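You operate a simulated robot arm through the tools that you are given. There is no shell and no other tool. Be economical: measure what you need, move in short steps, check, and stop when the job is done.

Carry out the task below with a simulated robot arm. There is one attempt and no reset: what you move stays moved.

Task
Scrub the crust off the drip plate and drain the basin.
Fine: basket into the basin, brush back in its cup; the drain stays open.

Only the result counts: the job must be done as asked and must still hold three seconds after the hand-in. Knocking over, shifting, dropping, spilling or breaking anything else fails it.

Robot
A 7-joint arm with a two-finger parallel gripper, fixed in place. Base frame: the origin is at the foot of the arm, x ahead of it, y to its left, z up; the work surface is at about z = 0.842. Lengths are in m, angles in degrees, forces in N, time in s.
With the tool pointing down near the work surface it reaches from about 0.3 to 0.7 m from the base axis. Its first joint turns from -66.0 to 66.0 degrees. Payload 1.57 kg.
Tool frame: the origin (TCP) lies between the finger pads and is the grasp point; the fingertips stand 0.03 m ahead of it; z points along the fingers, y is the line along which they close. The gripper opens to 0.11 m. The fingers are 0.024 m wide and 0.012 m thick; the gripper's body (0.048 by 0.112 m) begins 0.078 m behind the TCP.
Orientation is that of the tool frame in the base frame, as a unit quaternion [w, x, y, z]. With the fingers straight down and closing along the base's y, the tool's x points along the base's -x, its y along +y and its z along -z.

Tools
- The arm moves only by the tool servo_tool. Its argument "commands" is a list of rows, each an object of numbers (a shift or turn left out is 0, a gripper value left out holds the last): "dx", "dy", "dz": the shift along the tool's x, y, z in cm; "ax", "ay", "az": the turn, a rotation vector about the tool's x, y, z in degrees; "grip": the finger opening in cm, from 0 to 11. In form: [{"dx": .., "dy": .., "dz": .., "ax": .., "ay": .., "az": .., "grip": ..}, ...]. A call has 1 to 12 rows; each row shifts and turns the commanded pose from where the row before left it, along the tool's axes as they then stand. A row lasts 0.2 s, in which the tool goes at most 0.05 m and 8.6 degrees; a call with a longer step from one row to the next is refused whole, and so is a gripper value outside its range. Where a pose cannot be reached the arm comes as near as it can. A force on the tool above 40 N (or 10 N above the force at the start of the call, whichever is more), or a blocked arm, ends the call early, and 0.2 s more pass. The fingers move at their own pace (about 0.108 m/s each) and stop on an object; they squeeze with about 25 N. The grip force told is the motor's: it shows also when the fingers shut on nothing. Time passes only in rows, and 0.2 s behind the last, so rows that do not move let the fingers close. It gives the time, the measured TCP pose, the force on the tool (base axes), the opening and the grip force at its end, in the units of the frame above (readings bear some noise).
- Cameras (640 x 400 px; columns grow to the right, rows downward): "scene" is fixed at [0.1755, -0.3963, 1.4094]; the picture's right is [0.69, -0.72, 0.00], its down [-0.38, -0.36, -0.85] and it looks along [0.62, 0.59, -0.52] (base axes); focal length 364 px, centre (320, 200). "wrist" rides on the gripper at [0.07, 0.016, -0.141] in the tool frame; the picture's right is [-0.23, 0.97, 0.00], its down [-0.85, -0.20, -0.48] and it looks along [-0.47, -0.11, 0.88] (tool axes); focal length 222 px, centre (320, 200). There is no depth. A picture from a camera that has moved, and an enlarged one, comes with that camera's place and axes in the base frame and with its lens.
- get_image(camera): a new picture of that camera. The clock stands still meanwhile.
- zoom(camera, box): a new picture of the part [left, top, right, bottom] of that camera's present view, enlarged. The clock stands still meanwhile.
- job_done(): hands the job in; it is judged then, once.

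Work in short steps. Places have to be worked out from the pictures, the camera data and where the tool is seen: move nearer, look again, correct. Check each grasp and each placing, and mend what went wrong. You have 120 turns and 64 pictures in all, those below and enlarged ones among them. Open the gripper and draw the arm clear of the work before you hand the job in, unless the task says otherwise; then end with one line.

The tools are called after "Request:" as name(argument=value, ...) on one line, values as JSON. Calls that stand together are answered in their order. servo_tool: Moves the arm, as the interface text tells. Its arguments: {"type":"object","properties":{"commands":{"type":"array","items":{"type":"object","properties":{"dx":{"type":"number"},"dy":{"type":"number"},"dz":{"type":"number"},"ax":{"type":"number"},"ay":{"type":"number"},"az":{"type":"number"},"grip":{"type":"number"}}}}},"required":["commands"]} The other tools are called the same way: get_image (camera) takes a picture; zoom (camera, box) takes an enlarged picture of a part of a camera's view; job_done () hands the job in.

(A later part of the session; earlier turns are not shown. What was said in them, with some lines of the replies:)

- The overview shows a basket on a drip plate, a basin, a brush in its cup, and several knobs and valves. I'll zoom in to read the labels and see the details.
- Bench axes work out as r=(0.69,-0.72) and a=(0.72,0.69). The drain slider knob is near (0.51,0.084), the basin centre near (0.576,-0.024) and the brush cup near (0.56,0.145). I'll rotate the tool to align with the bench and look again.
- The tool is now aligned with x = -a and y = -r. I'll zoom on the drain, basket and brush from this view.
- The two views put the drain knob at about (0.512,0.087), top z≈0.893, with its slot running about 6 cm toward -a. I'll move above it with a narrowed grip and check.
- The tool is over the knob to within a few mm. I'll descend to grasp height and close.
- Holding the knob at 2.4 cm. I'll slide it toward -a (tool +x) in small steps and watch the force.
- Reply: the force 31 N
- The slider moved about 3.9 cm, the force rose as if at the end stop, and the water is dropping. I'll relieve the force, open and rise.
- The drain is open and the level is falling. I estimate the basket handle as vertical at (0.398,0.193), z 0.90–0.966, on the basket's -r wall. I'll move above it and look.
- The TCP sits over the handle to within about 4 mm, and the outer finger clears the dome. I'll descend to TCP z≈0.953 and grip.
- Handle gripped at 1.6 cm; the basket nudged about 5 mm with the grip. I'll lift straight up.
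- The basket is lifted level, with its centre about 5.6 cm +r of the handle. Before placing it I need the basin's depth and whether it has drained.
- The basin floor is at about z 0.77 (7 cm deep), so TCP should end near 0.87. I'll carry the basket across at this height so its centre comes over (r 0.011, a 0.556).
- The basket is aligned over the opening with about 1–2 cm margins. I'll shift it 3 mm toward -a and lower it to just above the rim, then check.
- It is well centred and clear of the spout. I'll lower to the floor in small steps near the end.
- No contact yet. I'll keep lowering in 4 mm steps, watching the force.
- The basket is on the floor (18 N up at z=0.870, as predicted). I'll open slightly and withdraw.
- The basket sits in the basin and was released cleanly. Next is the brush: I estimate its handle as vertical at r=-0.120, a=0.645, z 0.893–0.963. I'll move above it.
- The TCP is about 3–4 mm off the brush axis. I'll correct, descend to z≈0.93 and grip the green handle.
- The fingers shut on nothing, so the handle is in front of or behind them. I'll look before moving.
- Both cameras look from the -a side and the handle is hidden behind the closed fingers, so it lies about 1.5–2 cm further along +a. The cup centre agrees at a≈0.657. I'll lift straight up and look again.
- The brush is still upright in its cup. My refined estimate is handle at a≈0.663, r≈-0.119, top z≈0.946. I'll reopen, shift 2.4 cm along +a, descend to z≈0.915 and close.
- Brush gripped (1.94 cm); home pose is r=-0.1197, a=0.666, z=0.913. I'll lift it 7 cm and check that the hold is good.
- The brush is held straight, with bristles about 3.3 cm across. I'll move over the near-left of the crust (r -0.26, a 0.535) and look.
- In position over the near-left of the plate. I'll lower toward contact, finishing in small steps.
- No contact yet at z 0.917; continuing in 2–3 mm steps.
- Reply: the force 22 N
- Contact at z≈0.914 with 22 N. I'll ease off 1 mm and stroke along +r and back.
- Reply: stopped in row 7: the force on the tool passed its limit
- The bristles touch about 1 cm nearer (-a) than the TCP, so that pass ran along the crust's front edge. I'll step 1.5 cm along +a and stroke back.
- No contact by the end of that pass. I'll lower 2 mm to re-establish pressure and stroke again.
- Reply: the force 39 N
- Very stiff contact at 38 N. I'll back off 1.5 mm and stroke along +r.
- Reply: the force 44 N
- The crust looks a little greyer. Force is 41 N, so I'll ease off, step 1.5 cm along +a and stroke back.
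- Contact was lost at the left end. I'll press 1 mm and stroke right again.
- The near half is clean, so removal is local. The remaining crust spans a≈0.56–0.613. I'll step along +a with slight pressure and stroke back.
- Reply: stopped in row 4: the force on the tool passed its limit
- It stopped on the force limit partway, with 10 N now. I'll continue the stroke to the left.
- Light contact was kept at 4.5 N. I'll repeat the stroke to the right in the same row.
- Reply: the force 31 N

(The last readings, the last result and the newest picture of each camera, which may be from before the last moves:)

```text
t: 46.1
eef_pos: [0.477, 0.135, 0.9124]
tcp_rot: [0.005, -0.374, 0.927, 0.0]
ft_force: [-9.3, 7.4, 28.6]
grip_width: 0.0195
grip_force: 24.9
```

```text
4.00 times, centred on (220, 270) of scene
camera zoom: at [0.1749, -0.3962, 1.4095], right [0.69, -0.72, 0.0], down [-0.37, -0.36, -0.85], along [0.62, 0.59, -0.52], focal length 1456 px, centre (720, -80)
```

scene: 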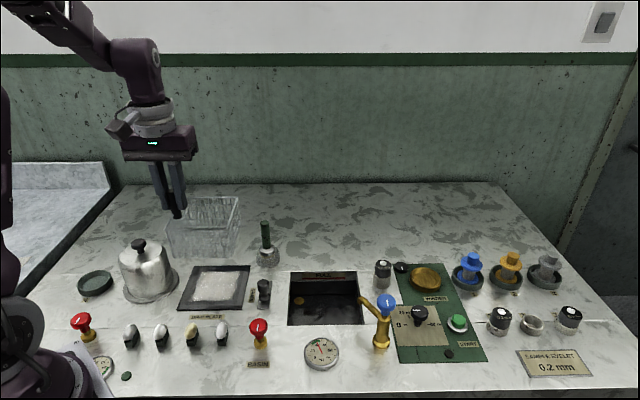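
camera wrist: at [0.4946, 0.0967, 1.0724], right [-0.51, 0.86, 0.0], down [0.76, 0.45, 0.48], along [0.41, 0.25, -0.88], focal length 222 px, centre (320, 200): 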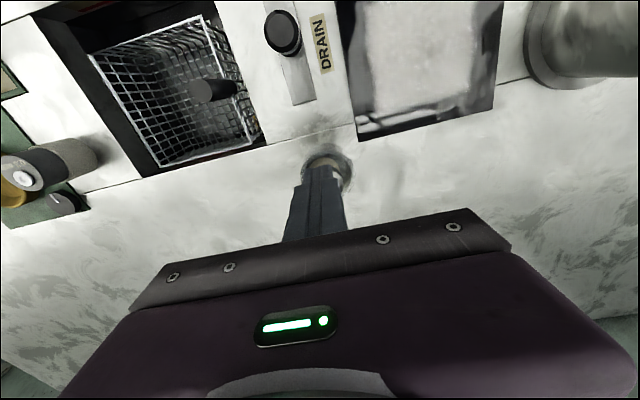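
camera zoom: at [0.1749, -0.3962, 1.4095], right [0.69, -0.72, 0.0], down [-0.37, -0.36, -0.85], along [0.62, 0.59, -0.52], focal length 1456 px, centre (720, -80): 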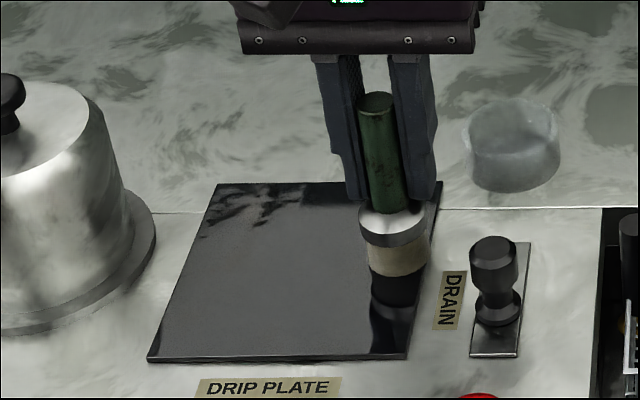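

The crust appears gone. I'll lift and inspect the whole plate.

Request:
servo_tool(commands=[{"dz": -1}, {"dz": -3}, {"dz": -3}, {}])

Request:
zoom(camera="scene", box=[150, 190, 310, 310])

Request:
get_image(camera="wrist")

```text
t: 47.1
eef_pos: [0.4767, 0.1338, 0.982]
tcp_rot: [0.003, -0.373, 0.928, 0.0]
ft_force: [0.0, 0.5, -0.8]
grip_width: 0.0194
grip_force: 25.0
```

```text
3.33 times, centred on (230, 250) of scene
camera zoom: at [0.1756, -0.3963, 1.4094], right [0.69, -0.72, 0.0], down [-0.38, -0.36, -0.85], along [0.62, 0.59, -0.52], focal length 1214 px, centre (620, 33)
```

zoom: 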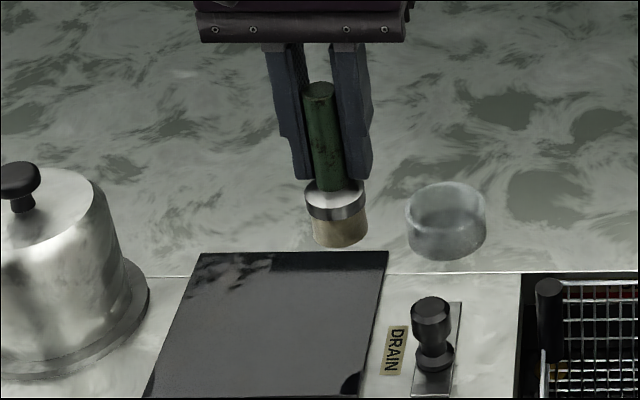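

```text
20 pictures are left
camera wrist: at [0.4138, 0.096, 1.1231], right [-0.51, 0.86, 0.0], down [0.75, 0.45, 0.49], along [0.42, 0.25, -0.87], focal length 222 px, centre (320, 200)
```

wrist: 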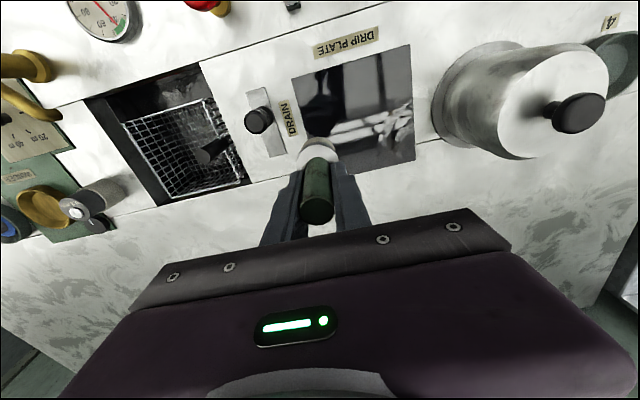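

The plate is clean. I'll carry the brush back over its cup (TCP r≈-0.120, a≈0.664) and check alignment.

Request:
servo_tool(commands=[{"dx": -2.7, "dy": -1.8}, {"dx": -2.7, "dy": -1.8}, {"dx": -2.57, "dy": -1.8}, {}, {}])

Request:
zoom(camera="scene", box=[220, 190, 310, 260])

Request:
zoom(camera="wrist", box=[250, 100, 390, 230])

```text
t: 48.3
eef_pos: [0.5725, 0.1491, 0.9833]
tcp_rot: [0.004, -0.373, 0.928, -0.001]
ft_force: [0.4, 1.3, -1.4]
grip_width: 0.0198
grip_force: 25.3
```

```text
5.71 times, centred on (265, 225) of scene
camera zoom: at [0.1756, -0.3963, 1.4094], right [0.69, -0.72, 0.0], down [-0.38, -0.36, -0.85], along [0.62, 0.59, -0.52], focal length 2081 px, centre (634, 57)
```

zoom: 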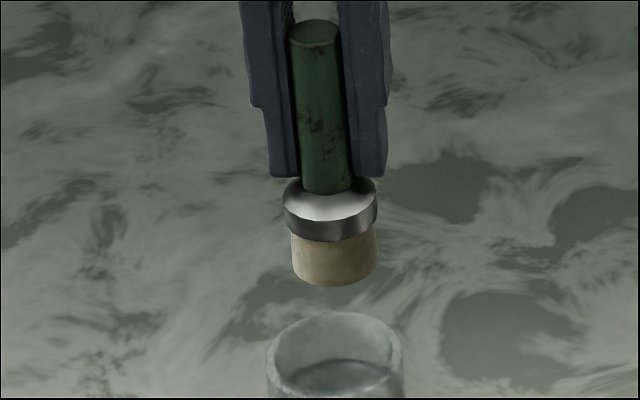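

```text
3.08 times, centred on (320, 165) of wrist
camera zoom: at [0.5092, 0.111, 1.1239], right [-0.51, 0.86, 0.0], down [0.75, 0.45, 0.49], along [0.42, 0.25, -0.87], focal length 684 px, centre (320, 308)
```

zoom: 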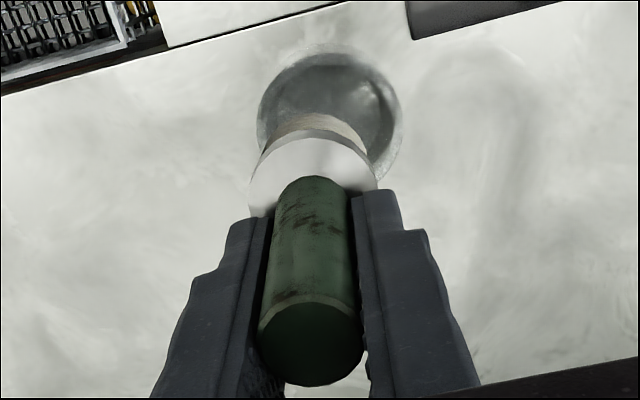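

The brush sits almost exactly where it was when lifted out; the cup centre is about 2–3 mm toward -r. I'll nudge it 2 mm and descend carefully.

Request:
servo_tool(commands=[{"dy": 0.2, "dz": 2}, {"dz": 2}, {"dz": 1}, {"dz": 0.6}, {}])

Request:
zoom(camera="scene", box=[220, 200, 310, 270])

```text
t: 49.5
eef_pos: [0.5715, 0.1513, 0.9272]
tcp_rot: [0.003, -0.373, 0.928, -0.001]
ft_force: [-0.2, -0.2, -0.5]
grip_width: 0.0195
grip_force: 25.0
```

```text
5.71 times, centred on (265, 235) of scene
camera zoom: at [0.1756, -0.3963, 1.4094], right [0.69, -0.72, 0.0], down [-0.38, -0.36, -0.85], along [0.62, 0.59, -0.52], focal length 2081 px, centre (634, 0)
```

zoom: 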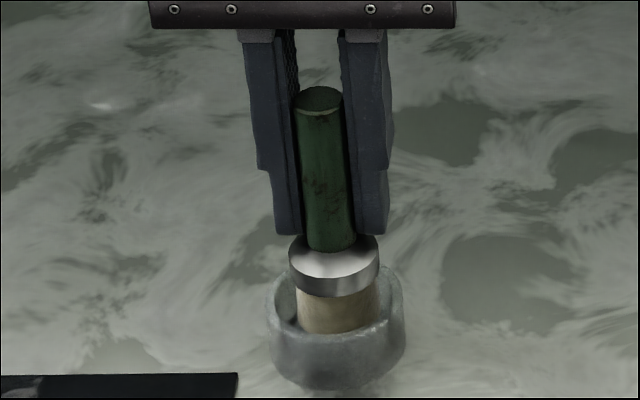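

The bristles are inside the cup with no contact force. I'll lower in 3 mm steps to the cup floor.

Request:
servo_tool(commands=[{"dz": 0.5}, {"dz": 0.4}, {"dz": 0.3}, {"dz": 0.1}, {}])

```text
t: 50.7
eef_pos: [0.5704, 0.1505, 0.9128]
tcp_rot: [0.004, -0.373, 0.928, 0.0]
ft_force: [0.2, 1.1, -0.8]
grip_width: 0.0195
grip_force: 25.2
```

No contact at 0.913 yet; continuing in 1–2 mm steps.

Request:
servo_tool(commands=[{"dz": 0.15}, {}, {"dz": 0.1}, {}, {"dz": 0.1}, {}])

Request:
zoom(camera="scene", box=[220, 200, 310, 270])

```text
t: 52.1
eef_pos: [0.5718, 0.1525, 0.912]
tcp_rot: [0.007, -0.374, 0.928, 0.0]
ft_force: [-0.7, 0.8, 6.6]
grip_width: 0.0195
grip_force: 25.1
stopped in row 6: the force on the tool passed its limit (the readings are from after the stop); the commanded pose is now the measured one
```

```text
5.71 times, centred on (265, 235) of scene
camera zoom: at [0.1754, -0.3963, 1.4094], right [0.69, -0.72, 0.0], down [-0.37, -0.36, -0.85], along [0.62, 0.59, -0.52], focal length 2081 px, centre (634, 0)
```

zoom: 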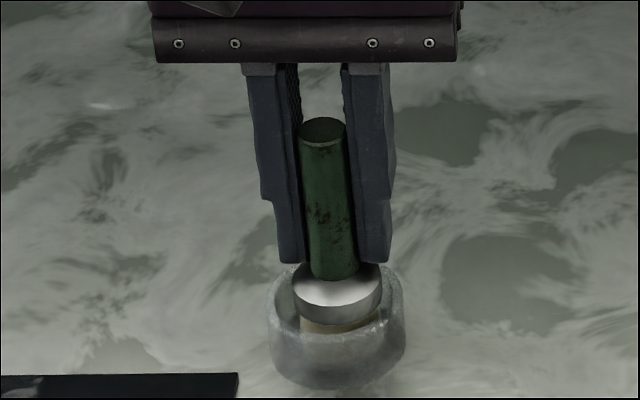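

The brush is seated in the cup with floor contact. I'll release and rise straight up.

Request:
servo_tool(commands=[{"grip": 3}, {"grip": 4.5}, {}, {"dz": -2}, {"dz": -3}, {"dz": -4}, {"dz": -4}, {"dz": -4}, {}])

Request:
get_image(camera="scene")

Request:
zoom(camera="scene", box=[160, 200, 400, 350])

```text
t: 54.1
eef_pos: [0.5688, 0.1503, 1.0803]
tcp_rot: [0.006, -0.373, 0.928, 0.0]
ft_force: [0.1, 0.3, -0.4]
grip_width: 0.0449
grip_force: 0.1
```

```text
15 pictures are left
```

scene: 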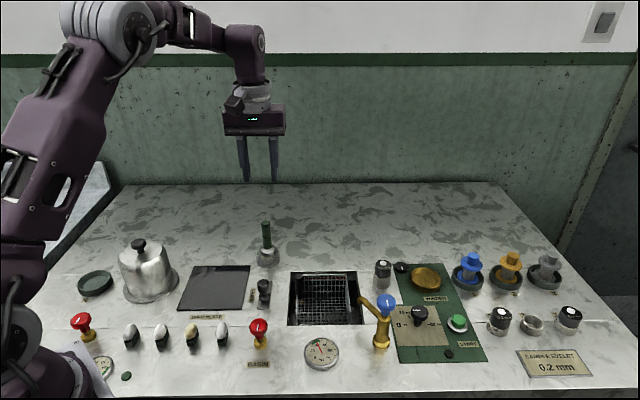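

```text
2.67 times, centred on (280, 275) of scene
camera zoom: at [0.1755, -0.3963, 1.4094], right [0.69, -0.72, 0.0], down [-0.38, -0.36, -0.85], along [0.62, 0.59, -0.52], focal length 971 px, centre (427, 0)
```

zoom: 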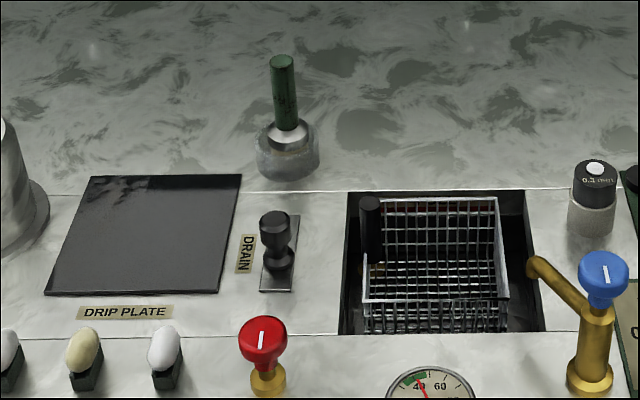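

Everything is in place. I'll take a last close check of the plate for leftover crust, and of the basin.

Request:
zoom(camera="scene", box=[170, 255, 260, 320])

Request:
zoom(camera="wrist", box=[180, 0, 460, 200])

Request:
zoom(camera="scene", box=[280, 260, 380, 335])

```text
6.15 times, centred on (215, 288) of scene
camera zoom: at [0.1755, -0.3963, 1.4094], right [0.69, -0.72, 0.0], down [-0.38, -0.36, -0.85], along [0.62, 0.59, -0.52], focal length 2241 px, centre (966, -338)
```

zoom: 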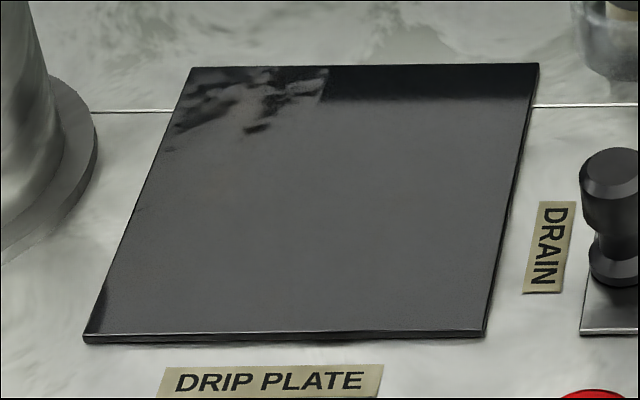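

```text
2.00 times, centred on (320, 100) of wrist
camera zoom: at [0.5055, 0.1125, 1.221], right [-0.51, 0.86, 0.0], down [0.75, 0.45, 0.49], along [0.42, 0.25, -0.87], focal length 444 px, centre (320, 400)
```

zoom: 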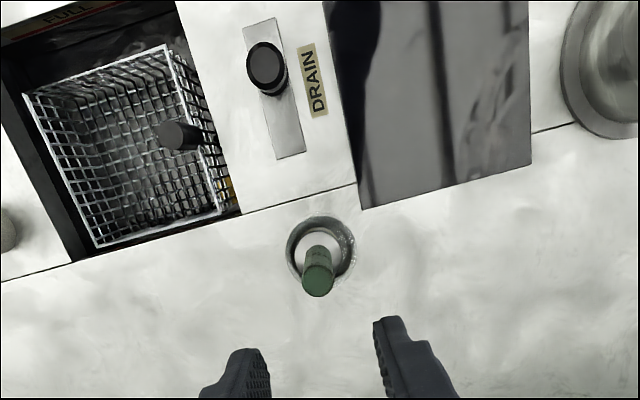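

```text
5.33 times, centred on (330, 298) of scene
camera zoom: at [0.1755, -0.3963, 1.4094], right [0.69, -0.72, 0.0], down [-0.38, -0.36, -0.85], along [0.62, 0.59, -0.52], focal length 1942 px, centre (267, -320)
```

zoom: 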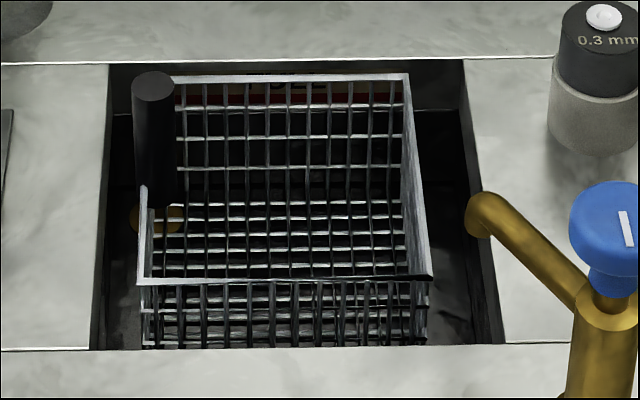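

The plate is clean apart from reflections, and the basin is drained with the drain open. The basket is in the basin, the brush is in its cup, and the arm is clear. Handing in.

Request:
job_done()

```text
The job is handed in.
```

I scrubbed the crust off the drip plate and drained the basin, leaving the drain open; the basket is in the basin, the brush is back in its cup, and the arm is clear with the gripper open.
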